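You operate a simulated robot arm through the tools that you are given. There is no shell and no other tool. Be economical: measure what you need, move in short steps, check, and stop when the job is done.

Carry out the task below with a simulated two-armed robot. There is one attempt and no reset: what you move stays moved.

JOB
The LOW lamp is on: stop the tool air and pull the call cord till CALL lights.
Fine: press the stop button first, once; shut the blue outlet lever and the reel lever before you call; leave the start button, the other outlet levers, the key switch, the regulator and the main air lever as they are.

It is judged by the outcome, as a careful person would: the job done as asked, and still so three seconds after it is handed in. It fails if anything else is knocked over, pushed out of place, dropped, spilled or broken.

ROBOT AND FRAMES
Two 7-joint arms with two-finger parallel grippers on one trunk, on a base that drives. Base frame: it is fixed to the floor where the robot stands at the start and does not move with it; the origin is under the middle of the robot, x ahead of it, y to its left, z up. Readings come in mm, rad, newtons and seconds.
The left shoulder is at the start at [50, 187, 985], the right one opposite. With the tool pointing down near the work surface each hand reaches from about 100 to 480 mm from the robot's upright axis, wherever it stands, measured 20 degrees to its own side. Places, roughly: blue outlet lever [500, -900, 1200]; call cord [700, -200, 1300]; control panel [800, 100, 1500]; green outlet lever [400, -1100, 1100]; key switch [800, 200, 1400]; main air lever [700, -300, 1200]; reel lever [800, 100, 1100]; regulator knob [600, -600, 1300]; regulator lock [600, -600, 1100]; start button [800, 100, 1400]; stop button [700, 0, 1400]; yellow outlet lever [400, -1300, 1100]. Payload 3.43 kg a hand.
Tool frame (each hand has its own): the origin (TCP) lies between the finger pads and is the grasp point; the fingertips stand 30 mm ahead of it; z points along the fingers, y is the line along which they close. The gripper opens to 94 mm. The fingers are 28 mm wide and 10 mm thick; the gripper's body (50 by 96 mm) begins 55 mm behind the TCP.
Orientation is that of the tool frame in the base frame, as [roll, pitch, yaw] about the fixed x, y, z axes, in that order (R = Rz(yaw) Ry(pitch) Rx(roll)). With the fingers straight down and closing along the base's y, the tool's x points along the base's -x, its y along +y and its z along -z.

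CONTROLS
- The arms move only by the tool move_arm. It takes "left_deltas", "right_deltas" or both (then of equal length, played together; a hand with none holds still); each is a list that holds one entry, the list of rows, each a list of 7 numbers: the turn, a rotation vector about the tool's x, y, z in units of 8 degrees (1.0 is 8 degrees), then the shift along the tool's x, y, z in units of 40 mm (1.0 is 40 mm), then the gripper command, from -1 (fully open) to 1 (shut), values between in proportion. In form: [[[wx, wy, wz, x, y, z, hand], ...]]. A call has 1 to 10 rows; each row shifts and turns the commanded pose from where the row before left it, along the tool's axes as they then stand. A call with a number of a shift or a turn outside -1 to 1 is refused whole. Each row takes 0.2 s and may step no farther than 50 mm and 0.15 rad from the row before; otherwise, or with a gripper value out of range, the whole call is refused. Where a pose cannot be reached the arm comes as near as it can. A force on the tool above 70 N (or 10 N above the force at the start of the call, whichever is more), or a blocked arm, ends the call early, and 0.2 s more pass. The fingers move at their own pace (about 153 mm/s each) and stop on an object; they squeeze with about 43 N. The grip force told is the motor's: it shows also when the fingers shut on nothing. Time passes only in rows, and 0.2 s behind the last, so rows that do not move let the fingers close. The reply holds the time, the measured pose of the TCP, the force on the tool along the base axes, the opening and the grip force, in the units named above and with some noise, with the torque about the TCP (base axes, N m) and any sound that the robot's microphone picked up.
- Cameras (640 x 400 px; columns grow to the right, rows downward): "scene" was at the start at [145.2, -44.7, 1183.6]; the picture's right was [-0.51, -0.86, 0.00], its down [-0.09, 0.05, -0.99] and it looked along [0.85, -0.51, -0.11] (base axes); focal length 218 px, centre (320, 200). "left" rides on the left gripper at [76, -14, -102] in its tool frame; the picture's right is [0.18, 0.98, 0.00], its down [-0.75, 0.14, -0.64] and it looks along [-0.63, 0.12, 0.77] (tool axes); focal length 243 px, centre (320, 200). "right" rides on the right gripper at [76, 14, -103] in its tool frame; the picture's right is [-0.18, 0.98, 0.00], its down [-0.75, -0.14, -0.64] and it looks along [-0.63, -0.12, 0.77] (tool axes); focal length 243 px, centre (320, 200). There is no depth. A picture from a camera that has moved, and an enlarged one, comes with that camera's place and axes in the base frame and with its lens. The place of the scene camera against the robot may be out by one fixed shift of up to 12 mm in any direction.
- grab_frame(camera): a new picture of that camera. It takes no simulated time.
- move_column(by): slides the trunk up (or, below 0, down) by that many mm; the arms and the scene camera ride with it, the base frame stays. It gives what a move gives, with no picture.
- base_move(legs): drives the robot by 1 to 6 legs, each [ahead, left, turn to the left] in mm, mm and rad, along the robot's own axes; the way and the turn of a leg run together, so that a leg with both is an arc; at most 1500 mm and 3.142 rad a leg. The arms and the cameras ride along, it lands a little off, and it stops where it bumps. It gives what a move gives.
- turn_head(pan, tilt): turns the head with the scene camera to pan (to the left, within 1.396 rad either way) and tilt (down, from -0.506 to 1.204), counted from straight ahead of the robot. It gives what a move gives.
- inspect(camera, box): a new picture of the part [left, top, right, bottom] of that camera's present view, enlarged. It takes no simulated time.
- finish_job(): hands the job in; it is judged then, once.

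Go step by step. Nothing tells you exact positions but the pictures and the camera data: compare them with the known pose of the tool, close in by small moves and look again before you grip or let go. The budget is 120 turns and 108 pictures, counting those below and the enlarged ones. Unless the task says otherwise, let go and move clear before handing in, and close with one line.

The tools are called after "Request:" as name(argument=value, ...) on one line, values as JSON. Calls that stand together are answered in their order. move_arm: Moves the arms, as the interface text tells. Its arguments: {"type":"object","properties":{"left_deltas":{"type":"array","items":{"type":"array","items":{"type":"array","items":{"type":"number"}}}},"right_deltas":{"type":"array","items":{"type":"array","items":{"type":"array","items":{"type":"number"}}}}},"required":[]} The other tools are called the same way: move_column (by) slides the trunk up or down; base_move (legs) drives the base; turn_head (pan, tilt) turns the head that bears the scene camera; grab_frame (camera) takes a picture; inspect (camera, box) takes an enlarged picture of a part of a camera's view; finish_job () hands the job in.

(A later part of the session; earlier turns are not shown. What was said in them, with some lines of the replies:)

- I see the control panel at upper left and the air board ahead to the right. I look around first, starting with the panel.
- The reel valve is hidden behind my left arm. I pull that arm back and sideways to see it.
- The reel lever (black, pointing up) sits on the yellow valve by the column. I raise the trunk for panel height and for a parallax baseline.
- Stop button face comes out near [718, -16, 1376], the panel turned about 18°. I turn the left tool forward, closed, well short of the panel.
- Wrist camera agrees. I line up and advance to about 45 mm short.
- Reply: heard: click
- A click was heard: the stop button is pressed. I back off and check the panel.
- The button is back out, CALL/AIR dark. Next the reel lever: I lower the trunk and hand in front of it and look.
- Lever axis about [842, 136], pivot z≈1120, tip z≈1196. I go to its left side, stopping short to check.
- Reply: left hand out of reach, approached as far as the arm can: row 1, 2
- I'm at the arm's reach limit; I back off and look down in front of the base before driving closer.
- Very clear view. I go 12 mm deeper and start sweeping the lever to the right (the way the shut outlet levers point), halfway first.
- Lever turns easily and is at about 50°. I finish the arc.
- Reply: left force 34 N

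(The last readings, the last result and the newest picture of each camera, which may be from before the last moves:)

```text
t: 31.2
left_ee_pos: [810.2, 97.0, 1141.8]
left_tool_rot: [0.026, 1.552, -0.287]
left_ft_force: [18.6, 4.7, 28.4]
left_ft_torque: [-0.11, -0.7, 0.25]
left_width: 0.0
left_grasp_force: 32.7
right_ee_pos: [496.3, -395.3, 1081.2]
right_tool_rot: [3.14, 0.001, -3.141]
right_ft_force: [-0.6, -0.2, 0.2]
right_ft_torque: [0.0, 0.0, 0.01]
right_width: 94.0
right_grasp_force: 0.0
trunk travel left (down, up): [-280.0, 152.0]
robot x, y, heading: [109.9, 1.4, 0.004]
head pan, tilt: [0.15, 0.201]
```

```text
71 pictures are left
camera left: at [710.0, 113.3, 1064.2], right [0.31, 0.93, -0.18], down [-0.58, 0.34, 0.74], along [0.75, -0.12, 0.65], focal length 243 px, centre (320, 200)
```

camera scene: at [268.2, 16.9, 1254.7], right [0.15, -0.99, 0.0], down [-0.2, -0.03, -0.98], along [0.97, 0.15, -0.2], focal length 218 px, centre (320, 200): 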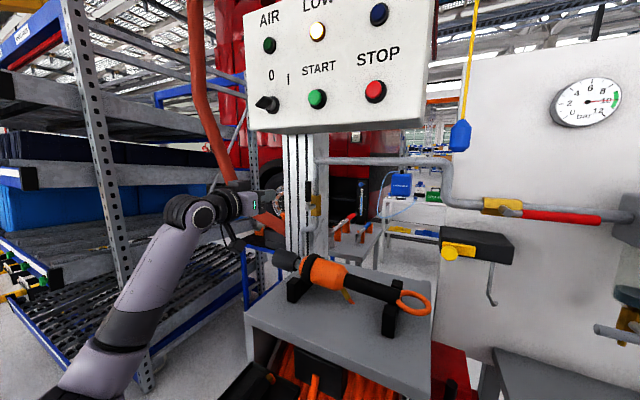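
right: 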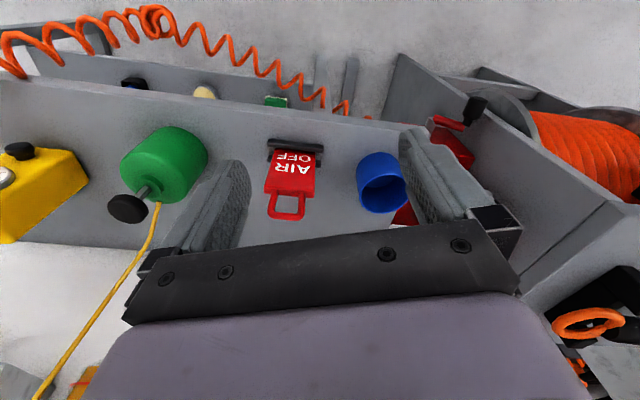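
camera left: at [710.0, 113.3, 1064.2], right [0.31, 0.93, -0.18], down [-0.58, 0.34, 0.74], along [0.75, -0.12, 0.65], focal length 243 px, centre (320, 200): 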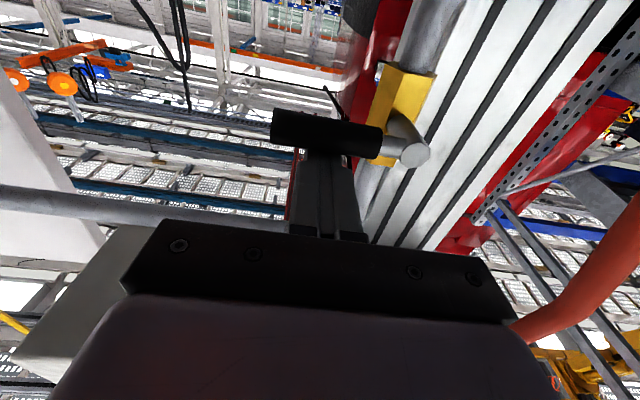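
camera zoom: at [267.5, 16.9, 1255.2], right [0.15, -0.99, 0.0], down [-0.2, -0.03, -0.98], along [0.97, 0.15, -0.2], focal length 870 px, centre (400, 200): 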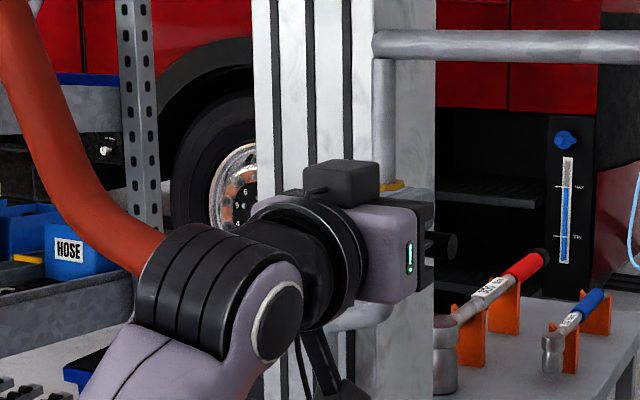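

Force rises as at a stop and the lever is horizontal. I back off and verify.

Request:
move_arm(left_deltas=[[[0, 0, 0, -0.5, 0, 0, 1], [0, 0, 0, -0.2, 0, -0.8, 1], [0, 0, 0, 0, 0, -1, 1], [0, 0, 0, 0, 0, -1, 1], [0, 0, 0, 0, 0.5, -1, 1], [0, 0, 0, 0, 1, -1, 1], [0, 0, 0, 0, 1, -0.5, 1]]])

Request:
grab_frame(camera="scene")

Request:
inspect(camera="scene", box=[220, 150, 380, 250])

```text
refused: row 6 steps farther than a row can; nothing moved
```

```text
70 pictures are left
camera scene: at [267.5, 16.9, 1255.2], right [0.15, -0.99, 0.0], down [-0.2, -0.03, -0.98], along [0.97, 0.15, -0.2], focal length 218 px, centre (320, 200)
```

scene: 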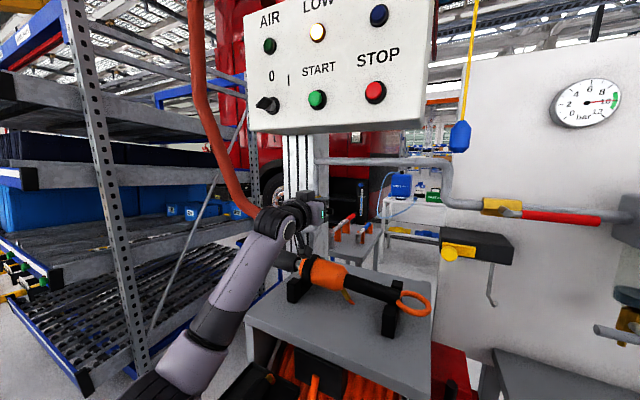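

```text
4.00 times, centred on (300, 200) of scene
camera zoom: at [267.5, 16.9, 1255.2], right [0.15, -0.99, 0.0], down [-0.2, -0.03, -0.98], along [0.97, 0.15, -0.2], focal length 870 px, centre (400, 200)
```

zoom: 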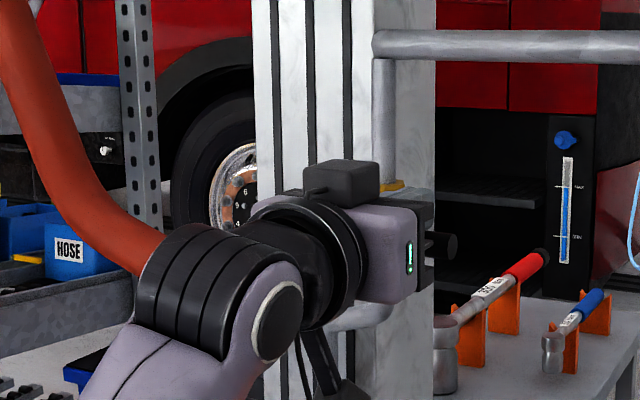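

Request:
move_arm(left_deltas=[[[0, 0, 0, -0.5, 0, 0, 1], [0, 0, 0, -0.2, 0, -0.8, 1], [0, 0, 0, 0, 0, -1, 1], [0, 0, 0, 0, 0, -1, 1], [0, 0, 0, 0, 0.5, -1, 1], [0, 0, 0, 0, 0.8, -0.8, 1], [0, 0, 0, 0, 1, -0.5, 1]]])

Request:
inspect(camera="scene", box=[220, 150, 380, 250])

```text
t: 32.8
left_ee_pos: [644.9, 247.1, 1162.1]
left_tool_rot: [-1.623, 1.569, -1.936]
left_ft_force: [-0.1, 0.8, 0.4]
left_ft_torque: [0.02, -0.01, 0.0]
left_width: 0.2
left_grasp_force: 33.0
right_ee_pos: [495.8, -395.1, 1081.6]
right_tool_rot: [-3.14, 0.001, -3.141]
right_ft_force: [-0.2, 0.1, -0.5]
right_ft_torque: [-0.02, -0.03, 0.01]
right_width: 93.8
right_grasp_force: 0.1
trunk travel left (down, up): [-280.0, 152.0]
robot x, y, heading: [110.2, 1.8, 0.006]
head pan, tilt: [0.15, 0.201]
```

```text
4.00 times, centred on (300, 200) of scene
camera zoom: at [268.1, 17.3, 1254.8], right [0.15, -0.99, 0.0], down [-0.2, -0.03, -0.98], along [0.97, 0.15, -0.2], focal length 870 px, centre (400, 200)
```

zoom: 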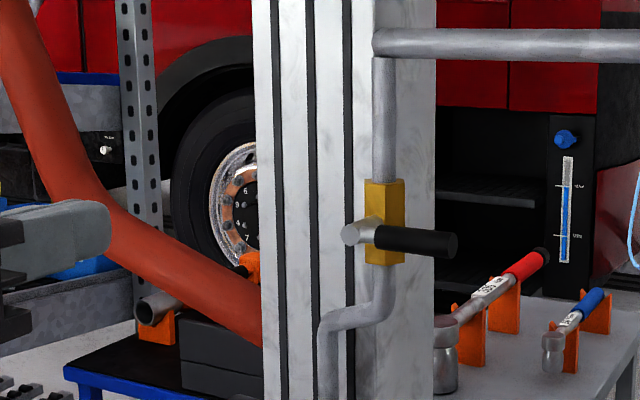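

Reel lever is shut. Now I look toward the outlets.

Request:
base_move(legs=[[-110, 0, 0]])

Request:
turn_head(pan=-1.1, tilt=0.25)

Request:
grab_frame(camera="scene")

Request:
inspect(camera="scene", box=[240, 90, 400, 230])

```text
t: 34.0
left_ee_pos: [533.5, 245.4, 1161.9]
left_tool_rot: [-0.991, 1.57, -1.302]
left_ft_force: [0.1, 0.0, 0.5]
left_ft_torque: [0.01, 0.02, -0.01]
left_width: 0.2
left_grasp_force: 32.8
right_ee_pos: [385.4, -395.9, 1080.8]
right_tool_rot: [-3.141, 0.001, -3.14]
right_ft_force: [0.6, 1.3, -0.1]
right_ft_torque: [0.03, 0.01, 0.01]
right_width: 94.1
right_grasp_force: 0.0
trunk travel left (down, up): [-280.0, 152.0]
robot x, y, heading: [-4.1, -3.0, 0.004]
head pan, tilt: [0.15, 0.201]
```

```text
t: 35.4
left_ee_pos: [531.8, 245.3, 1161.7]
left_tool_rot: [-1.284, 1.568, -1.597]
left_ft_force: [0.3, -1.0, 0.2]
left_ft_torque: [0.0, -0.02, -0.01]
left_width: 0.0
left_grasp_force: 32.4
right_ee_pos: [384.3, -396.4, 1079.4]
right_tool_rot: [3.141, 0.0, -3.139]
right_ft_force: [0.8, 0.0, 0.6]
right_ft_torque: [-0.02, 0.01, -0.03]
right_width: 94.1
right_grasp_force: 0.1
trunk travel left (down, up): [-280.0, 152.0]
robot x, y, heading: [-3.5, -3.3, 0.002]
head pan, tilt: [-1.1, 0.25]
```

```text
67 pictures are left
camera scene: at [107.3, -80.6, 1250.3], right [-0.89, -0.46, 0.0], down [-0.11, 0.22, -0.97], along [0.44, -0.86, -0.25], focal length 218 px, centre (320, 200)
```

scene: 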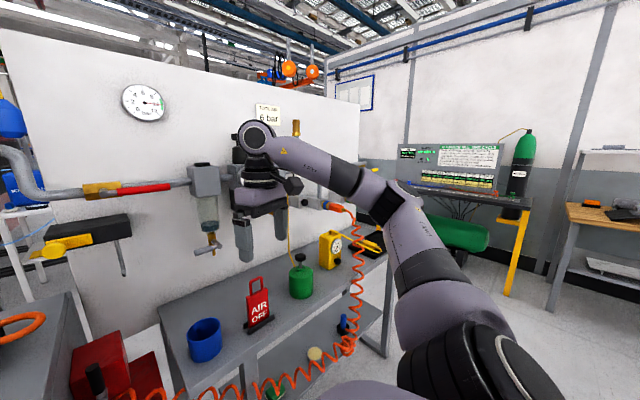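

```text
2.86 times, centred on (320, 160) of scene
camera zoom: at [107.3, -80.6, 1250.3], right [-0.89, -0.46, 0.0], down [-0.11, 0.22, -0.97], along [0.44, -0.86, -0.25], focal length 622 px, centre (320, 314)
```

zoom: 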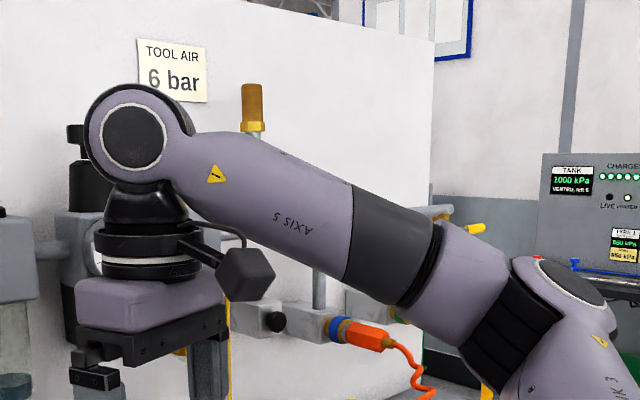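

I'll turn to face the board squarely, then strafe along the bench at unchanged distance. First I retract the left arm.

Request:
move_arm(left_deltas=[[[0, 0, 0, 0, 0, -1, 1], [0, 0, 0, 0, 0, -1, 1], [0, 0, 0, 0, 0, -1, 1]]])

Request:
base_move(legs=[[0, 0, -0.32], [0, -300, 0]])

Request:
turn_head(pan=-0.5, tilt=0.2)

Request:
grab_frame(camera="scene")

```text
t: 36.2
left_ee_pos: [419.5, 282.1, 1162.5]
left_tool_rot: [-1.53, 1.57, -1.842]
left_ft_force: [0.5, 0.6, 0.3]
left_ft_torque: [0.0, 0.0, -0.03]
left_width: 0.0
left_grasp_force: 33.0
right_ee_pos: [384.1, -395.0, 1080.2]
right_tool_rot: [3.14, 0.001, -3.14]
right_ft_force: [-0.5, 0.6, 1.1]
right_ft_torque: [-0.03, 0.01, 0.01]
right_width: 93.9
right_grasp_force: 0.0
trunk travel left (down, up): [-280.0, 152.0]
robot x, y, heading: [-1.6, -1.9, 0.004]
head pan, tilt: [-1.1, 0.25]
```

```text
t: 39.2
left_ee_pos: [396.4, -146.7, 1161.4]
left_tool_rot: [-1.365, 1.57, -2.005]
left_ft_force: [0.0, -0.3, -0.1]
left_ft_torque: [0.0, -0.02, 0.05]
left_width: 0.1
left_grasp_force: 33.1
right_ee_pos: [146.7, -777.9, 1079.1]
right_tool_rot: [3.141, -0.001, 2.819]
right_ft_force: [0.4, 0.2, -0.1]
right_ft_torque: [0.0, 0.02, -0.02]
right_width: 94.1
right_grasp_force: 0.0
trunk travel left (down, up): [-280.0, 152.0]
robot x, y, heading: [-95.0, -281.1, -0.326]
head pan, tilt: [-1.1, 0.25]
```

```text
t: 40.2
left_ee_pos: [397.3, -147.5, 1163.6]
left_tool_rot: [-1.359, 1.568, -1.997]
left_ft_force: [-0.9, 0.1, -0.5]
left_ft_torque: [-0.04, -0.03, -0.01]
left_width: 0.1
left_grasp_force: 33.0
right_ee_pos: [147.0, -776.5, 1079.5]
right_tool_rot: [3.141, 0.0, 2.819]
right_ft_force: [-0.7, -0.5, 0.4]
right_ft_torque: [-0.03, 0.01, -0.01]
right_width: 94.2
right_grasp_force: 0.2
trunk travel left (down, up): [-280.0, 152.0]
robot x, y, heading: [-93.8, -282.2, -0.326]
head pan, tilt: [-0.499, 0.201]
```

```text
65 pictures are left
camera scene: at [32.7, -363.7, 1254.8], right [-0.73, -0.68, 0.0], down [-0.14, 0.15, -0.98], along [0.67, -0.72, -0.2], focal length 218 px, centre (320, 200)
```

scene: 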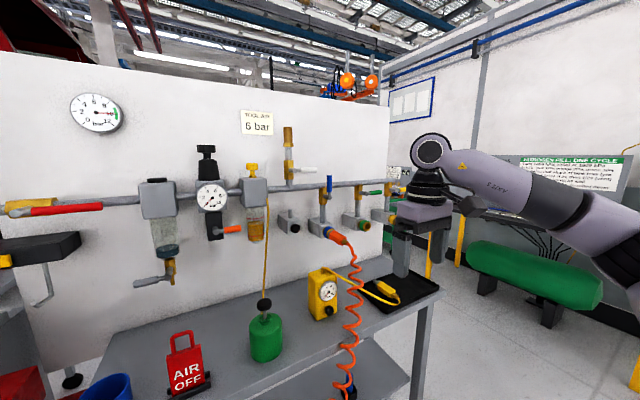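

Request:
inspect(camera="scene", box=[230, 110, 430, 270])

Request:
base_move(legs=[[0, -240, 0]])

Request:
grab_frame(camera="scene")

Request:
inspect(camera="scene", box=[170, 110, 370, 270])

```text
2.50 times, centred on (330, 190) of scene
camera zoom: at [32.7, -363.7, 1254.8], right [-0.73, -0.68, 0.0], down [-0.14, 0.15, -0.98], along [0.67, -0.72, -0.2], focal length 544 px, centre (295, 225)
```

zoom: 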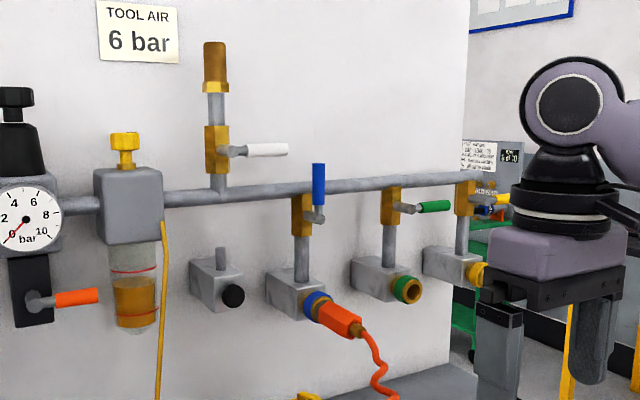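

```text
t: 42.0
left_ee_pos: [320.2, -379.6, 1162.5]
left_tool_rot: [-1.429, 1.57, -2.072]
left_ft_force: [0.1, -0.7, 0.6]
left_ft_torque: [0.01, -0.01, 0.04]
left_width: 0.1
left_grasp_force: 33.5
right_ee_pos: [64.5, -1009.3, 1080.1]
right_tool_rot: [3.141, 0.002, 2.809]
right_ft_force: [0.1, -0.2, 0.3]
right_ft_torque: [0.01, 0.0, -0.01]
right_width: 94.0
right_grasp_force: 0.1
trunk travel left (down, up): [-280.0, 152.0]
robot x, y, heading: [-171.7, -506.8, -0.33]
head pan, tilt: [-0.499, 0.201]
```

```text
63 pictures are left
camera scene: at [-46.0, -594.8, 1254.8], right [-0.74, -0.67, 0.0], down [-0.13, 0.15, -0.98], along [0.66, -0.72, -0.2], focal length 218 px, centre (320, 200)
```

scene: 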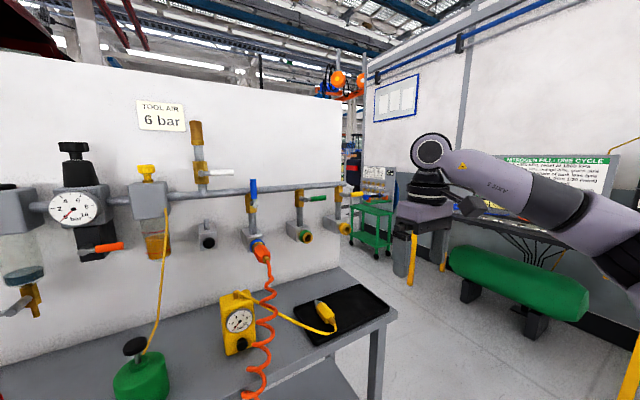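

```text
2.50 times, centred on (270, 190) of scene
camera zoom: at [-46.0, -594.8, 1254.8], right [-0.74, -0.67, 0.0], down [-0.13, 0.15, -0.98], along [0.66, -0.72, -0.2], focal length 544 px, centre (445, 225)
```

zoom: 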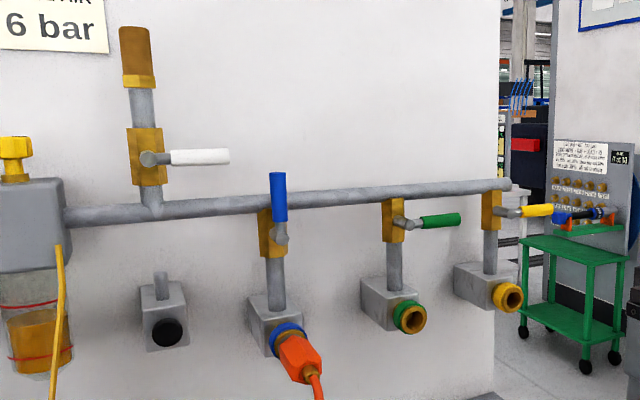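

Blue pivot triangulates to about [497, -912, 1117], tip z≈1187, lever up; board heading ≈ -0.30. I swing the right tool forward, closed, 150 mm short of it.

Request:
move_arm(right_deltas=[[[0, -1, 0, -0.5, 0.6, -0.2, 1], [0, -1, 0, -0.523, 0.6, -0.128, 1], [0, -1, 0, -0.536, 0.6, -0.054, 1], [0, -1, 0, -0.538, 0.6, 0.021, 1], [0, -1, 0, -0.53, 0.6, 0.095, 1], [0, -1, 0, -0.512, 0.6, 0.168, 1], [0, -1, 0, -0.483, 0.6, 0.238, 1], [0, -1, 0, -0.445, 0.6, 0.303, 1], [0, -1, 0, -0.399, 0.6, 0.362, 1], [0, -1, 0, -0.345, 0.6, 0.414, 1]]])

Request:
move_arm(right_deltas=[[[0, -1, 0, 0, 0, 0, 1], [-0.2, -0.25, 0, 0, 0, 0, 1], [0, 0, 0, 0, 0, 0, 1]]])

Request:
grab_frame(camera="right")

Request:
grab_frame(camera="scene")

```text
t: 44.2
left_ee_pos: [319.4, -379.0, 1162.0]
left_tool_rot: [-1.515, 1.569, -2.157]
left_ft_force: [0.1, 0.3, -0.9]
left_ft_torque: [-0.02, 0.02, 0.01]
left_width: 0.1
left_grasp_force: 32.8
right_ee_pos: [333.4, -849.0, 1160.1]
right_tool_rot: [3.14, 1.401, 2.807]
right_ft_force: [-0.2, -0.4, 0.5]
right_ft_torque: [0.01, 0.0, 0.02]
right_width: 0.0
right_grasp_force: 32.9
trunk travel left (down, up): [-280.0, 152.0]
robot x, y, heading: [-173.4, -511.8, -0.33]
head pan, tilt: [-0.499, 0.201]
```

```text
t: 45.0
left_ee_pos: [320.6, -381.2, 1162.5]
left_tool_rot: [-1.35, 1.57, -1.995]
left_ft_force: [0.4, -0.4, 0.8]
left_ft_torque: [0.0, 0.0, -0.01]
left_width: 0.0
left_grasp_force: 32.4
right_ee_pos: [331.2, -848.6, 1160.5]
right_tool_rot: [0.798, 1.57, 0.494]
right_ft_force: [-0.3, -0.2, 0.8]
right_ft_torque: [0.0, 0.01, -0.01]
right_width: 0.0
right_grasp_force: 33.3
trunk travel left (down, up): [-280.0, 152.0]
robot x, y, heading: [-179.0, -509.4, -0.335]
head pan, tilt: [-0.499, 0.201]
```

```text
61 pictures are left
camera right: at [237.6, -802.5, 1083.5], right [0.29, 0.94, 0.18], down [-0.66, 0.06, 0.75], along [0.7, -0.34, 0.63], focal length 243 px, centre (320, 200)
```

right: 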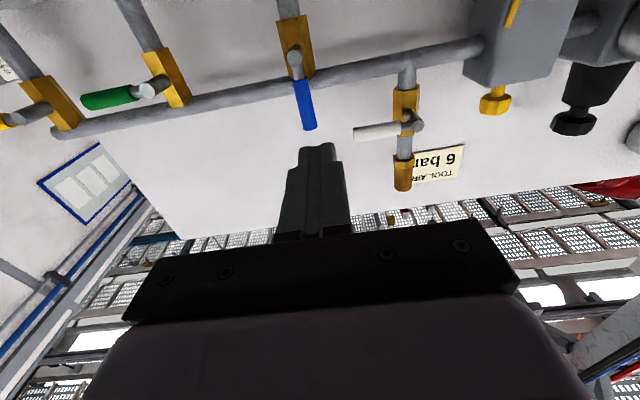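

```text
60 pictures are left
camera scene: at [-45.9, -594.3, 1254.8], right [-0.74, -0.67, 0.0], down [-0.13, 0.15, -0.98], along [0.66, -0.72, -0.2], focal length 218 px, centre (320, 200)
```

scene: 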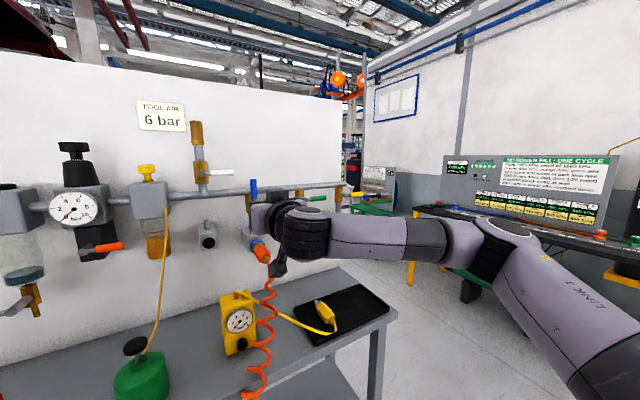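

Request:
move_arm(right_deltas=[[[0, 0, 0, -0.16, 0.4, 0.5, 1], [0, 0, 0, 0, 0, 1, 1], [0, 0, 0, 0, 0, 1, 1], [0, 0, 0, 0, 0, 0.5, 1], [0, 0, 0, 0, 0, 0, 1]]])

Request:
grab_frame(camera="right")

Request:
inspect(camera="scene", box=[190, 140, 350, 290])

```text
t: 46.2
left_ee_pos: [318.8, -380.7, 1161.9]
left_tool_rot: [-1.386, 1.569, -2.033]
left_ft_force: [-0.5, 0.2, -0.3]
left_ft_torque: [0.03, 0.0, -0.01]
left_width: 0.0
left_grasp_force: 32.6
right_ee_pos: [450.9, -868.3, 1165.7]
right_tool_rot: [3.092, 1.57, 2.79]
right_ft_force: [-0.6, -0.1, -0.6]
right_ft_torque: [0.01, 0.0, -0.03]
right_width: 0.0
right_grasp_force: 32.9
trunk travel left (down, up): [-280.0, 152.0]
robot x, y, heading: [-172.6, -508.8, -0.331]
head pan, tilt: [-0.499, 0.201]
```

```text
59 pictures are left
camera right: at [355.9, -822.8, 1088.7], right [0.29, 0.94, 0.18], down [-0.66, 0.06, 0.75], along [0.7, -0.34, 0.63], focal length 243 px, centre (320, 200)
```

right: 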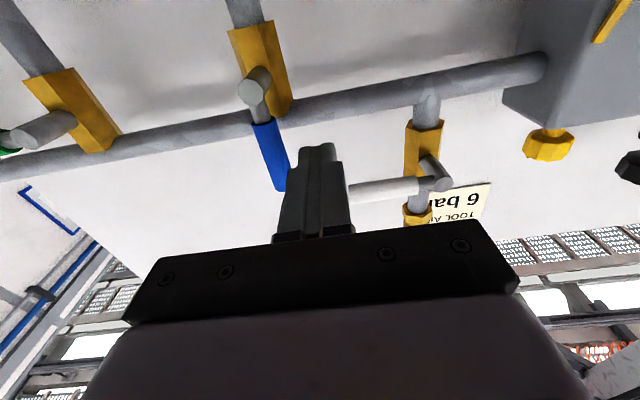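

```text
2.67 times, centred on (270, 215) of scene
camera zoom: at [-45.9, -594.4, 1254.8], right [-0.74, -0.67, 0.0], down [-0.13, 0.15, -0.98], along [0.66, -0.72, -0.2], focal length 580 px, centre (453, 160)
```

zoom: 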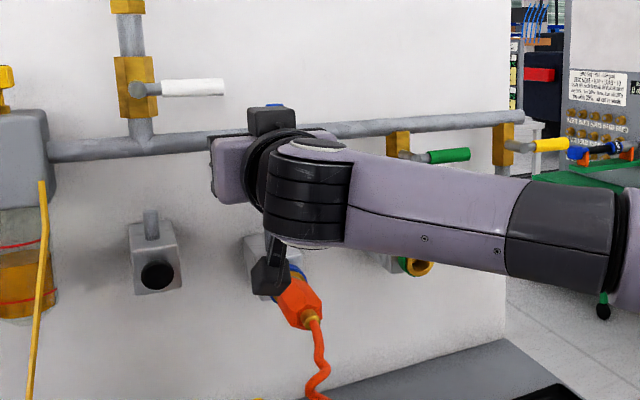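

Request:
move_arm(right_deltas=[[[0, 0, 0, 0, 0, 0.5, 1], [0, 0, 0, 0, 0, 0.3, 1], [0, 0, 0, 0, 0, 0, 1]]])

Request:
inspect(camera="right", box=[180, 50, 440, 250])

```text
t: 47.0
left_ee_pos: [319.0, -380.1, 1163.0]
left_tool_rot: [-1.381, 1.569, -2.026]
left_ft_force: [-0.3, 0.8, 0.8]
left_ft_torque: [0.0, -0.02, 0.0]
left_width: 0.1
left_grasp_force: 33.0
right_ee_pos: [482.0, -879.6, 1165.9]
right_tool_rot: [2.843, 1.571, 2.54]
right_ft_force: [-0.7, 0.2, 0.4]
right_ft_torque: [0.0, 0.04, -0.01]
right_width: 0.0
right_grasp_force: 32.5
trunk travel left (down, up): [-280.0, 152.0]
robot x, y, heading: [-175.0, -510.5, -0.329]
head pan, tilt: [-0.499, 0.201]
```

```text
2.00 times, centred on (310, 150) of right
camera zoom: at [387.0, -833.9, 1088.7], right [0.29, 0.94, 0.18], down [-0.65, 0.06, 0.75], along [0.7, -0.34, 0.63], focal length 485 px, centre (340, 300)
```

zoom: 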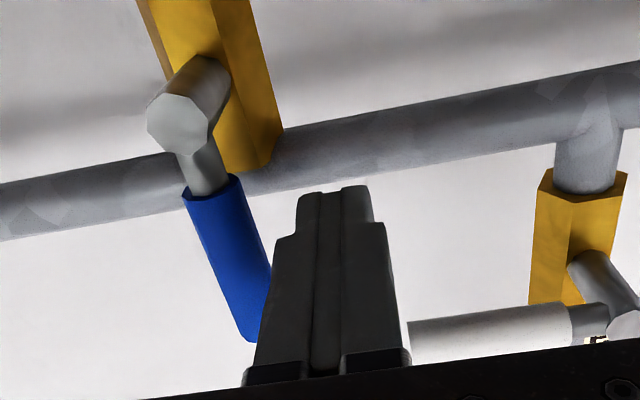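

Finger sits left of the blue lever with clearance. I sweep it halfway right.

Request:
move_arm(right_deltas=[[[0, 0, 0, -0.1, -0.325, 0.05, 1], [0, 0, 0, -0.1, -0.34, 0, 1], [0, 0, 0, 0.03, -0.52, 0, 1], [0, 0, 0, 0, 0, 0, 1]]])

Request:
grab_frame(camera="right")

Request:
inspect(camera="scene", box=[190, 140, 350, 290])

```text
t: 48.0
left_ee_pos: [318.7, -380.5, 1162.8]
left_tool_rot: [-1.358, 1.569, -2.003]
left_ft_force: [-0.2, 0.2, 0.1]
left_ft_torque: [-0.02, -0.01, 0.02]
left_width: 0.0
left_grasp_force: 33.0
right_ee_pos: [469.9, -924.3, 1174.4]
right_tool_rot: [0.036, 1.569, -0.268]
right_ft_force: [1.8, 2.6, 1.8]
right_ft_torque: [0.0, -0.04, 0.06]
right_width: 0.0
right_grasp_force: 33.0
trunk travel left (down, up): [-280.0, 152.0]
robot x, y, heading: [-171.5, -508.7, -0.331]
head pan, tilt: [-0.499, 0.201]
```

```text
56 pictures are left
camera right: at [375.5, -877.5, 1097.3], right [0.3, 0.94, 0.18], down [-0.66, 0.06, 0.75], along [0.69, -0.34, 0.63], focal length 243 px, centre (320, 200)
```

right: 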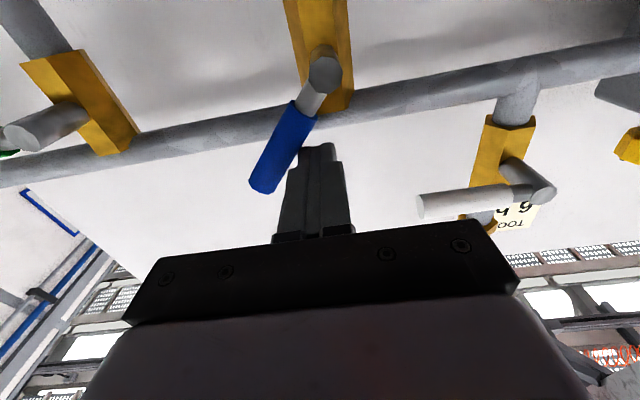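

```text
2.67 times, centred on (270, 215) of scene
camera zoom: at [-45.7, -594.0, 1254.9], right [-0.74, -0.67, 0.0], down [-0.13, 0.15, -0.98], along [0.66, -0.72, -0.2], focal length 580 px, centre (453, 160)
```

zoom: 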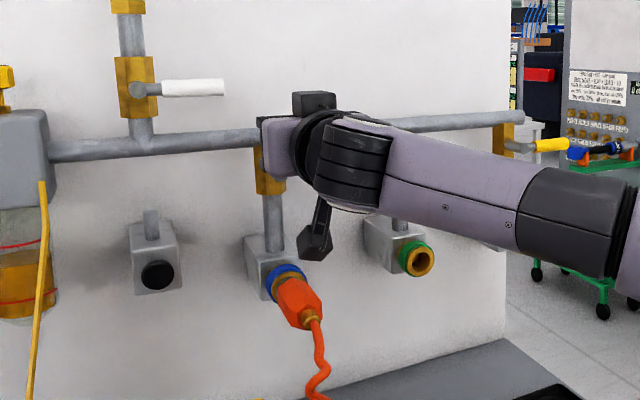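

Request:
move_arm(right_deltas=[[[0, 0, 0, 0.24, -0.42, 0, 1], [0, 0, 0, 0.29, -0.27, 0, 1], [0, 0, 0, 0.25, -0.12, 0, 1], [0, 0, 0, 0.1, 0, 0, 1], [0, 0, 0, 0, 0, 0, 1]]])

Request:
grab_frame(camera="right")

```text
t: 49.2
left_ee_pos: [318.7, -378.3, 1163.3]
left_tool_rot: [-1.019, 1.568, -1.661]
left_ft_force: [0.8, -1.3, -0.1]
left_ft_torque: [0.01, -0.03, -0.01]
left_width: 0.3
left_grasp_force: 32.6
right_ee_pos: [462.2, -946.2, 1147.3]
right_tool_rot: [0.112, 1.562, -0.186]
right_ft_force: [16.7, 4.0, 25.4]
right_ft_torque: [-0.12, -0.79, 0.27]
right_width: 0.0
right_grasp_force: 32.6
right hand out of reach, approached as far as the arm can: row 3
trunk travel left (down, up): [-280.0, 152.0]
robot x, y, heading: [-170.4, -510.5, -0.327]
head pan, tilt: [-0.499, 0.201]
```

```text
54 pictures are left
camera right: at [367.3, -901.9, 1070.2], right [0.29, 0.94, 0.18], down [-0.66, 0.06, 0.75], along [0.69, -0.34, 0.64], focal length 243 px, centre (320, 200)
```

right: 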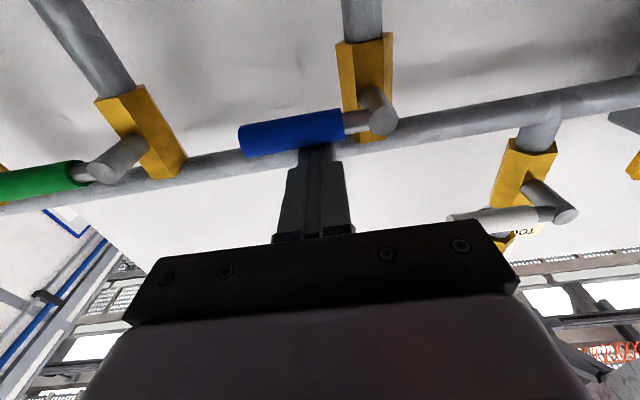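

Blue lever is parallel to the header pipe and against its stop. I back off and verify.

Request:
move_arm(right_deltas=[[[0, 0, 0, -0.4, 0, 0, 1], [0, 0, 0, -0.1, 0, -0.8, 1], [0, 0, 0, 0, 0, -1, 1], [0, 0, 0, 0, 0, -1, 1], [0, 0, 0, 0, 0, -1, 1], [0, 0, 0, 0, 0, -1, 1]]])

Request:
grab_frame(camera="right")

Request:
inspect(camera="scene", box=[170, 110, 370, 270])

```text
t: 50.6
left_ee_pos: [318.7, -380.8, 1162.6]
left_tool_rot: [-1.25, 1.568, -1.894]
left_ft_force: [-0.1, 0.2, -0.3]
left_ft_torque: [-0.01, 0.0, -0.01]
left_width: 0.0
left_grasp_force: 32.3
right_ee_pos: [276.9, -896.9, 1158.4]
right_tool_rot: [-0.248, 1.569, -0.551]
right_ft_force: [-0.1, -0.1, -0.4]
right_ft_torque: [-0.01, -0.02, 0.02]
right_width: 0.0
right_grasp_force: 32.9
trunk travel left (down, up): [-280.0, 152.0]
robot x, y, heading: [-172.3, -505.8, -0.33]
head pan, tilt: [-0.499, 0.201]
```

```text
53 pictures are left
camera right: at [182.7, -850.5, 1082.3], right [0.29, 0.94, 0.18], down [-0.66, 0.06, 0.75], along [0.7, -0.34, 0.63], focal length 243 px, centre (320, 200)
```

right: 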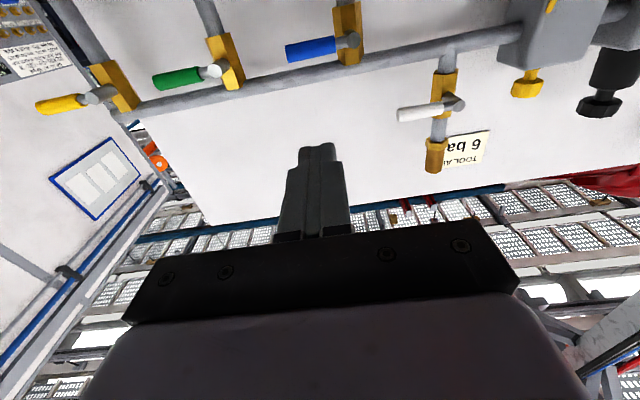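

```text
2.50 times, centred on (270, 190) of scene
camera zoom: at [-46.1, -594.4, 1254.9], right [-0.74, -0.67, 0.0], down [-0.13, 0.15, -0.98], along [0.66, -0.72, -0.2], focal length 544 px, centre (445, 225)
```

zoom: 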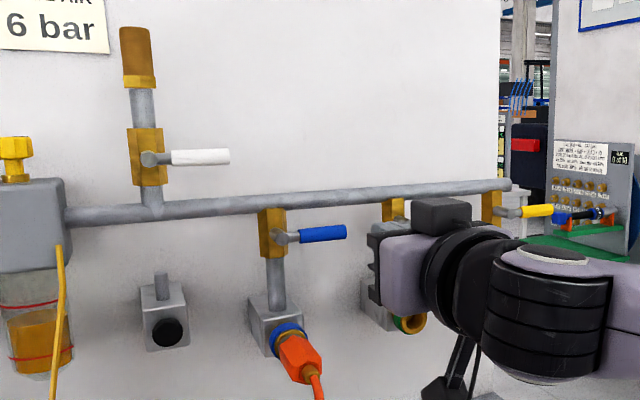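

Blue outlet is shut like its neighbours. Now back to the start stance for the call cord; I retract the right hand first.

Request:
move_arm(right_deltas=[[[0, 0, 0, 0, 0, -1, 1], [0, 0, 0, 0, 0, -1, 1], [0, 0, 0, 0, 0, -1, 1]]])

Request:
base_move(legs=[[0, 540, 0], [0, 0, 0.33]])

Request:
turn_head(pan=-0.2, tilt=0.0)

Request:
grab_frame(camera="scene")

Request:
grab_frame(camera="right")

```text
t: 51.4
left_ee_pos: [319.1, -381.9, 1162.6]
left_tool_rot: [-1.398, 1.568, -2.042]
left_ft_force: [0.4, 1.0, -1.3]
left_ft_torque: [0.0, 0.02, -0.03]
left_width: 0.0
left_grasp_force: 33.6
right_ee_pos: [169.4, -861.9, 1159.9]
right_tool_rot: [-2.191, 1.57, -2.494]
right_ft_force: [0.9, 0.1, -0.5]
right_ft_torque: [0.02, 0.0, 0.01]
right_width: 0.0
right_grasp_force: 32.7
right hand out of reach, approached as far as the arm can: row 3
trunk travel left (down, up): [-280.0, 152.0]
robot x, y, heading: [-170.6, -507.8, -0.332]
head pan, tilt: [-0.499, 0.201]
```

```text
t: 55.5
left_ee_pos: [416.6, 279.8, 1162.3]
left_tool_rot: [-1.39, 1.569, -1.688]
left_ft_force: [-0.4, -0.4, -0.3]
left_ft_torque: [-0.01, -0.02, -0.03]
left_width: 0.0
left_grasp_force: 33.5
right_ee_pos: [438.7, -224.6, 1159.4]
right_tool_rot: [2.832, 1.57, 2.876]
right_ft_force: [0.3, 0.0, 0.1]
right_ft_torque: [-0.01, -0.04, -0.02]
right_width: 0.0
right_grasp_force: 33.3
trunk travel left (down, up): [-280.0, 152.0]
robot x, y, heading: [-3.4, -9.5, 0.019]
head pan, tilt: [-0.499, 0.201]
```

```text
t: 56.4
left_ee_pos: [416.2, 279.0, 1163.7]
left_tool_rot: [-1.432, 1.57, -1.73]
left_ft_force: [-0.1, 0.1, -0.5]
left_ft_torque: [-0.01, 0.01, 0.01]
left_width: 0.0
left_grasp_force: 33.2
right_ee_pos: [438.9, -225.0, 1159.0]
right_tool_rot: [-0.65, 1.569, -0.607]
right_ft_force: [0.2, -0.3, -0.2]
right_ft_torque: [0.03, -0.02, -0.02]
right_width: 0.1
right_grasp_force: 33.5
trunk travel left (down, up): [-280.0, 152.0]
robot x, y, heading: [-0.5, -7.6, 0.014]
head pan, tilt: [-0.201, 0.0]
```

```text
51 pictures are left
camera scene: at [152.9, -21.5, 1273.2], right [-0.18, -0.98, 0.0], down [0.0, 0.0, -1.0], along [0.98, -0.18, 0.0], focal length 218 px, centre (320, 200)
```

scene: 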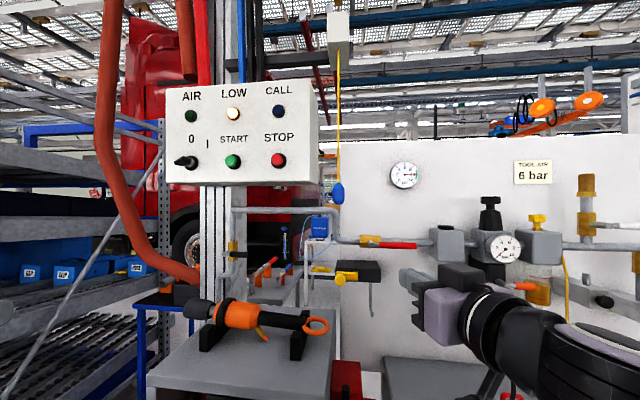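

```text
50 pictures are left
camera right: at [335.1, -213.5, 1083.0], right [-0.04, 0.98, 0.18], down [-0.64, -0.17, 0.75], along [0.77, -0.08, 0.63], focal length 243 px, centre (320, 200)
```

right: 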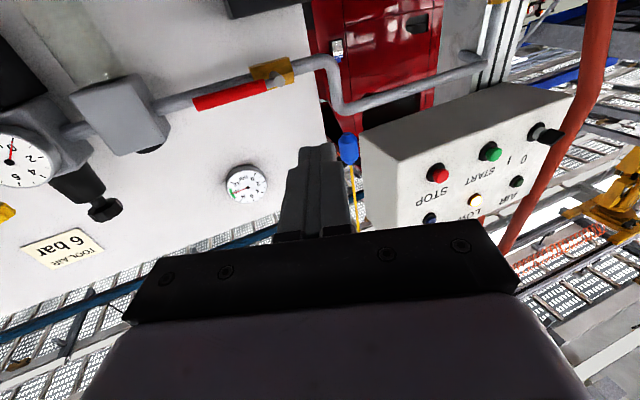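

Bulb is around [724, -185, 1294]. I raise the right hand in line with it, half open.

Request:
move_arm(right_deltas=[[[0, 0, 0, -0.8, 0.26, 0.7, -0.5], [0, 0, 0, -0.8, 0.26, 0.7, -0.5], [0, 0, 0, -0.8, 0.26, 0.7, -0.5], [0, 0, 0, -0.8, 0.26, 0.7, -0.5], [0, 0, 0, 0, 0, 0, -0.5]]])

Request:
grab_frame(camera="right")

Request:
inspect(camera="scene", box=[220, 80, 460, 260])

```text
t: 57.5
left_ee_pos: [416.1, 279.1, 1160.7]
left_tool_rot: [-1.402, 1.569, -1.701]
left_ft_force: [0.5, -0.5, 0.6]
left_ft_torque: [0.0, 0.02, 0.02]
left_width: 0.0
left_grasp_force: 33.1
right_ee_pos: [549.6, -177.6, 1290.6]
right_tool_rot: [1.028, 1.57, 1.074]
right_ft_force: [-0.2, 0.7, 0.2]
right_ft_torque: [-0.01, -0.01, 0.0]
right_width: 70.6
right_grasp_force: 0.1
trunk travel left (down, up): [-280.0, 152.0]
robot x, y, heading: [-1.8, -8.9, 0.019]
head pan, tilt: [-0.201, 0.0]
```

```text
49 pictures are left
camera right: at [445.4, -165.7, 1214.5], right [-0.04, 0.98, 0.18], down [-0.64, -0.17, 0.75], along [0.77, -0.08, 0.63], focal length 243 px, centre (320, 200)
```

right: 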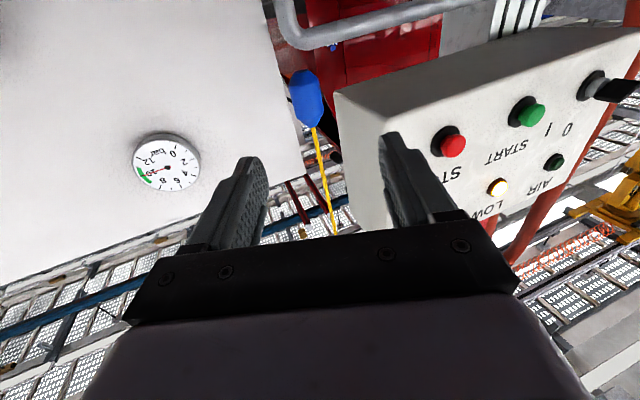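

```text
2.22 times, centred on (340, 170) of scene
camera zoom: at [152.9, -21.5, 1273.3], right [-0.18, -0.98, 0.0], down [0.0, 0.0, -1.0], along [0.98, -0.18, 0.0], focal length 484 px, centre (276, 267)
```

zoom: 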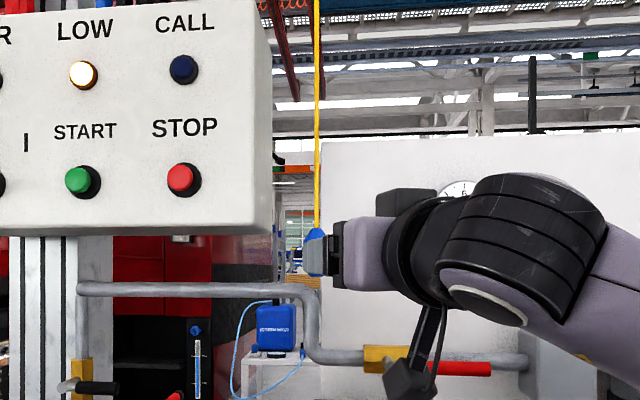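

Request:
move_arm(right_deltas=[[[0, 0, 0, 0, -0.4, 0.5, -0.3], [0, 0, 0, 0, 0, 1, -0.3], [0, 0, 0, 0, 0, 1, -0.3], [0, 0, 0, 0, 0, 0.3, -0.3], [0, 0, 0, 0, 0, 0, -0.3]]])

Request:
grab_frame(camera="right")

```text
t: 58.8
left_ee_pos: [417.0, 280.8, 1161.8]
left_tool_rot: [-1.389, 1.57, -1.688]
left_ft_force: [-0.7, 0.5, 0.2]
left_ft_torque: [0.01, 0.02, 0.01]
left_width: 0.2
left_grasp_force: 33.1
right_ee_pos: [664.2, -190.2, 1286.4]
right_tool_rot: [0.573, 1.571, 0.615]
right_ft_force: [0.4, -0.1, -0.2]
right_ft_torque: [0.01, -0.01, 0.02]
right_width: 61.2
right_grasp_force: 0.1
trunk travel left (down, up): [-280.0, 152.0]
robot x, y, heading: [-5.5, -6.3, 0.017]
head pan, tilt: [-0.201, 0.0]
```

```text
47 pictures are left
camera right: at [560.4, -179.0, 1211.3], right [-0.04, 0.98, 0.18], down [-0.64, -0.17, 0.75], along [0.77, -0.08, 0.63], focal length 243 px, centre (320, 200)
```

right: 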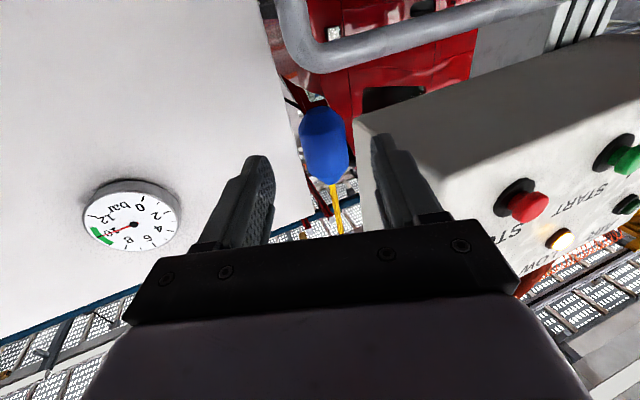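

Request:
move_arm(right_deltas=[[[0, 0, 0, -0.12, 0.07, 0.6, -0.3], [0, 0, 0, 0, 0, 0.6, -0.3], [0, 0, 0, 0, 0, 0.3, -0.3], [0, 0, 0, 0, 0, 0, -0.3]]])

Request:
grab_frame(camera="right")

Request:
inspect(camera="scene", box=[220, 80, 460, 260])

```text
t: 59.8
left_ee_pos: [417.0, 279.0, 1162.5]
left_tool_rot: [-1.411, 1.57, -1.71]
left_ft_force: [-0.2, 0.7, -1.1]
left_ft_torque: [0.01, -0.02, -0.03]
left_width: 0.0
left_grasp_force: 33.1
right_ee_pos: [722.9, -182.9, 1293.8]
right_tool_rot: [-1.958, 1.569, -1.916]
right_ft_force: [0.0, 0.1, 0.3]
right_ft_torque: [0.02, 0.03, -0.01]
right_width: 61.1
right_grasp_force: 0.1
trunk travel left (down, up): [-280.0, 152.0]
robot x, y, heading: [-0.9, -8.1, 0.016]
head pan, tilt: [-0.201, 0.0]
```

```text
46 pictures are left
camera right: at [619.3, -173.0, 1216.5], right [-0.04, 0.98, 0.18], down [-0.64, -0.17, 0.75], along [0.77, -0.08, 0.63], focal length 243 px, centre (320, 200)
```

right: 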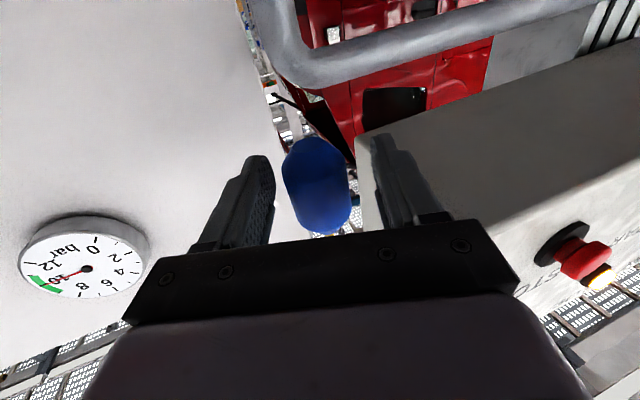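

```text
2.22 times, centred on (340, 170) of scene
camera zoom: at [152.9, -21.4, 1273.3], right [-0.18, -0.98, 0.0], down [0.0, 0.0, -1.0], along [0.98, -0.18, 0.0], focal length 484 px, centre (276, 267)
```

zoom: 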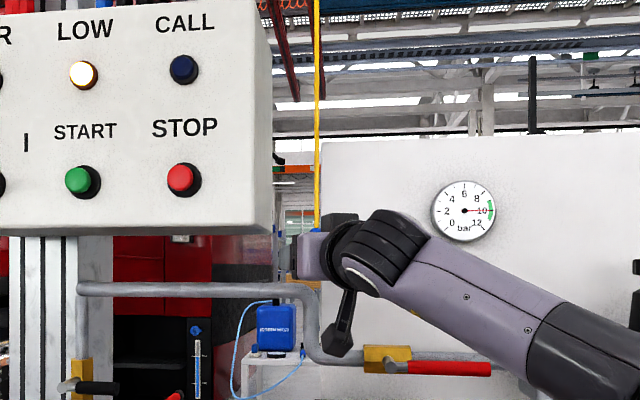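

Bulb is between the pads. I close on it and pull down gently.

Request:
move_arm(right_deltas=[[[0, 0, 0, 0, 0, 0, 1], [0, 0, 0, 0, 0, 0, 1]]])

Request:
move_arm(right_deltas=[[[0, 0, 0, 0.2, 0, 0, 1], [0, 0, 0, 0.2, 0, 0, 1], [0, 0, 0, 0, 0, 0, 1]]])

Request:
inspect(camera="scene", box=[220, 80, 460, 260])

```text
t: 60.4
left_ee_pos: [415.8, 278.5, 1163.2]
left_tool_rot: [-1.55, 1.57, -1.848]
left_ft_force: [-0.1, -0.5, 0.5]
left_ft_torque: [0.0, -0.04, 0.0]
left_width: 0.0
left_grasp_force: 33.3
right_ee_pos: [723.1, -185.3, 1292.5]
right_tool_rot: [-1.073, 1.569, -1.032]
right_ft_force: [0.6, -3.1, 0.1]
right_ft_torque: [-0.06, -0.11, -0.06]
right_width: 35.5
right_grasp_force: 44.9
trunk travel left (down, up): [-280.0, 152.0]
robot x, y, heading: [0.1, -7.5, 0.013]
head pan, tilt: [-0.201, 0.0]
```

```text
t: 61.1
left_ee_pos: [416.5, 278.2, 1161.7]
left_tool_rot: [-1.821, 1.569, -2.119]
left_ft_force: [-0.3, -0.1, 0.2]
left_ft_torque: [0.01, 0.02, 0.04]
left_width: 0.2
left_grasp_force: 32.8
right_ee_pos: [722.9, -186.3, 1276.7]
right_tool_rot: [1.831, 1.569, 1.87]
right_ft_force: [4.8, -5.8, 2.9]
right_ft_torque: [-0.04, -0.19, -0.1]
right_width: 35.7
right_grasp_force: 44.6
trunk travel left (down, up): [-280.0, 152.0]
robot x, y, heading: [1.0, -10.4, 0.017]
head pan, tilt: [-0.201, 0.0]
```

```text
2.22 times, centred on (340, 170) of scene
camera zoom: at [153.3, -22.3, 1273.2], right [-0.18, -0.98, 0.0], down [0.0, 0.0, -1.0], along [0.98, -0.18, 0.0], focal length 484 px, centre (276, 267)
```

zoom: 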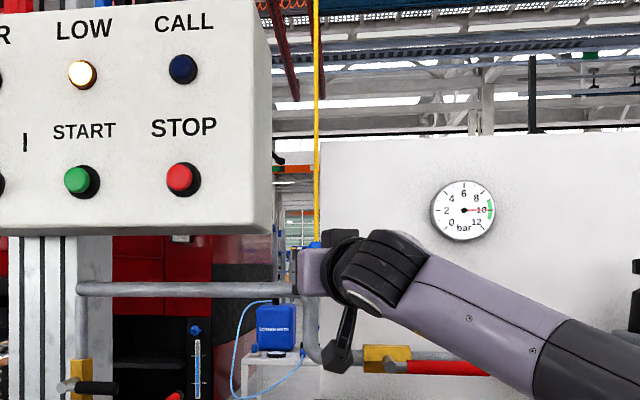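

Not lit yet, forces small. I pull further in small steps.

Request:
move_arm(right_deltas=[[[0, 0, 0, 0.2, 0, 0, 1], [0, 0, 0, 0.2, 0, 0, 1], [0, 0, 0, 0, 0, 0, 1]]])

Request:
inspect(camera="scene", box=[220, 80, 460, 260])

```text
t: 62.0
left_ee_pos: [418.1, 279.5, 1162.6]
left_tool_rot: [-2.195, 1.568, -2.495]
left_ft_force: [0.3, 0.7, 0.2]
left_ft_torque: [0.01, 0.0, 0.02]
left_width: 0.0
left_grasp_force: 33.4
right_ee_pos: [723.5, -185.6, 1262.5]
right_tool_rot: [0.581, 1.568, 0.622]
right_ft_force: [21.6, -5.1, 16.0]
right_ft_torque: [0.02, 0.06, -0.09]
right_width: 35.5
right_grasp_force: 45.1
trunk travel left (down, up): [-280.0, 152.0]
robot x, y, heading: [0.7, -7.2, 0.014]
head pan, tilt: [-0.201, 0.0]
```

```text
2.22 times, centred on (340, 170) of scene
camera zoom: at [154.6, -21.9, 1273.2], right [-0.18, -0.98, 0.0], down [0.0, 0.0, -1.0], along [0.98, -0.18, 0.0], focal length 484 px, centre (276, 267)
```

zoom: 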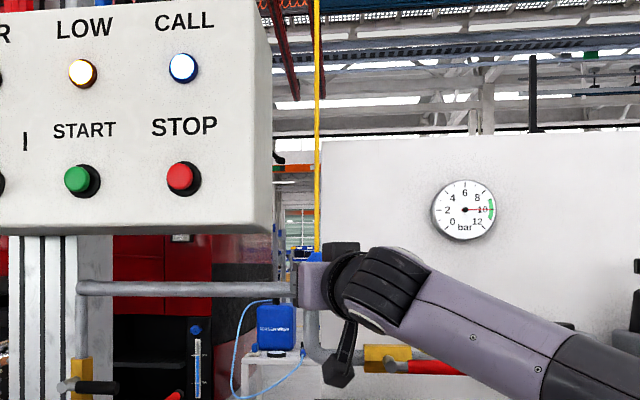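

CALL is lit. I let the cord rise back, then open and withdraw.

Request:
move_arm(right_deltas=[[[0, 0, 0, -0.3, 0, 0, 1], [0, 0, 0, -0.4, 0, 0, 1], [0, 0, 0, 0, 0, 0, 1], [0, 0, 0, 0, 0, 0, -0.3], [0, 0, 0, 0, 0, 0, -0.3]]])

Request:
move_arm(right_deltas=[[[0, 0, 0, 0, 0, -0.6, -0.3], [0, 0, 0, 0, 0, -1, -0.3], [0, 0, 0, 0, 0, -1, -0.3], [0, 0, 0, 0, 0, -1, -0.3], [0, 0, 0, 0, 0, 0, -0.3]]])

Request:
grab_frame(camera="scene")

Request:
inspect(camera="scene", box=[150, 70, 390, 290])

```text
t: 63.1
left_ee_pos: [415.5, 279.2, 1162.1]
left_tool_rot: [-1.362, 1.569, -1.66]
left_ft_force: [-0.7, 0.1, 0.0]
left_ft_torque: [-0.02, 0.0, -0.02]
left_width: 0.2
left_grasp_force: 32.8
right_ee_pos: [721.1, -182.1, 1290.4]
right_tool_rot: [-2.286, 1.571, -2.24]
right_ft_force: [-0.3, 0.7, -0.4]
right_ft_torque: [-0.02, 0.01, 0.02]
right_width: 60.8
right_grasp_force: 0.0
trunk travel left (down, up): [-280.0, 152.0]
robot x, y, heading: [-3.6, -7.9, 0.018]
head pan, tilt: [-0.201, 0.0]
```

```text
t: 64.3
left_ee_pos: [416.1, 279.6, 1161.6]
left_tool_rot: [-1.425, 1.57, -1.723]
left_ft_force: [-0.7, 0.1, -0.1]
left_ft_torque: [0.03, -0.02, -0.01]
left_width: 0.2
left_grasp_force: 33.6
right_ee_pos: [576.4, -191.4, 1291.0]
right_tool_rot: [1.906, 1.568, 1.951]
right_ft_force: [0.6, -0.6, 0.3]
right_ft_torque: [-0.01, -0.01, 0.02]
right_width: 61.2
right_grasp_force: 0.0
trunk travel left (down, up): [-280.0, 152.0]
robot x, y, heading: [-0.4, -7.3, 0.013]
head pan, tilt: [-0.201, 0.0]
```

```text
42 pictures are left
camera scene: at [152.9, -21.4, 1273.2], right [-0.18, -0.98, 0.0], down [0.0, 0.0, -1.0], along [0.98, -0.18, 0.0], focal length 218 px, centre (320, 200)
```

scene: 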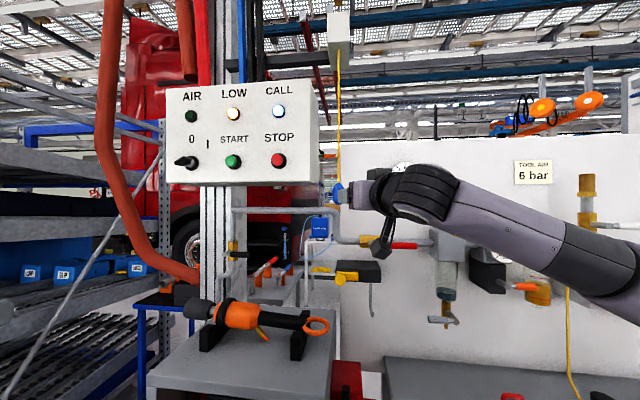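

```text
1.82 times, centred on (270, 180) of scene
camera zoom: at [152.9, -21.4, 1273.2], right [-0.18, -0.98, 0.0], down [0.0, 0.0, -1.0], along [0.98, -0.18, 0.0], focal length 396 px, centre (411, 236)
```

zoom: 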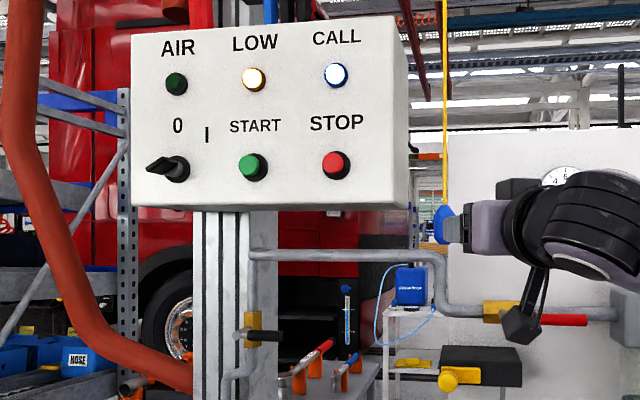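

CALL stays lit after release, the reel lever and blue lever are shut, and both hands are clear. I hand it in.

Request:
finish_job()

```text
The job is handed in.
```

The tool air is stopped and CALL is lit. I pressed the stop button once, shut the blue outlet and reel levers, then pulled the call cord until the lamp came on. CALL stayed lit after I let go, and I left the other controls alone.
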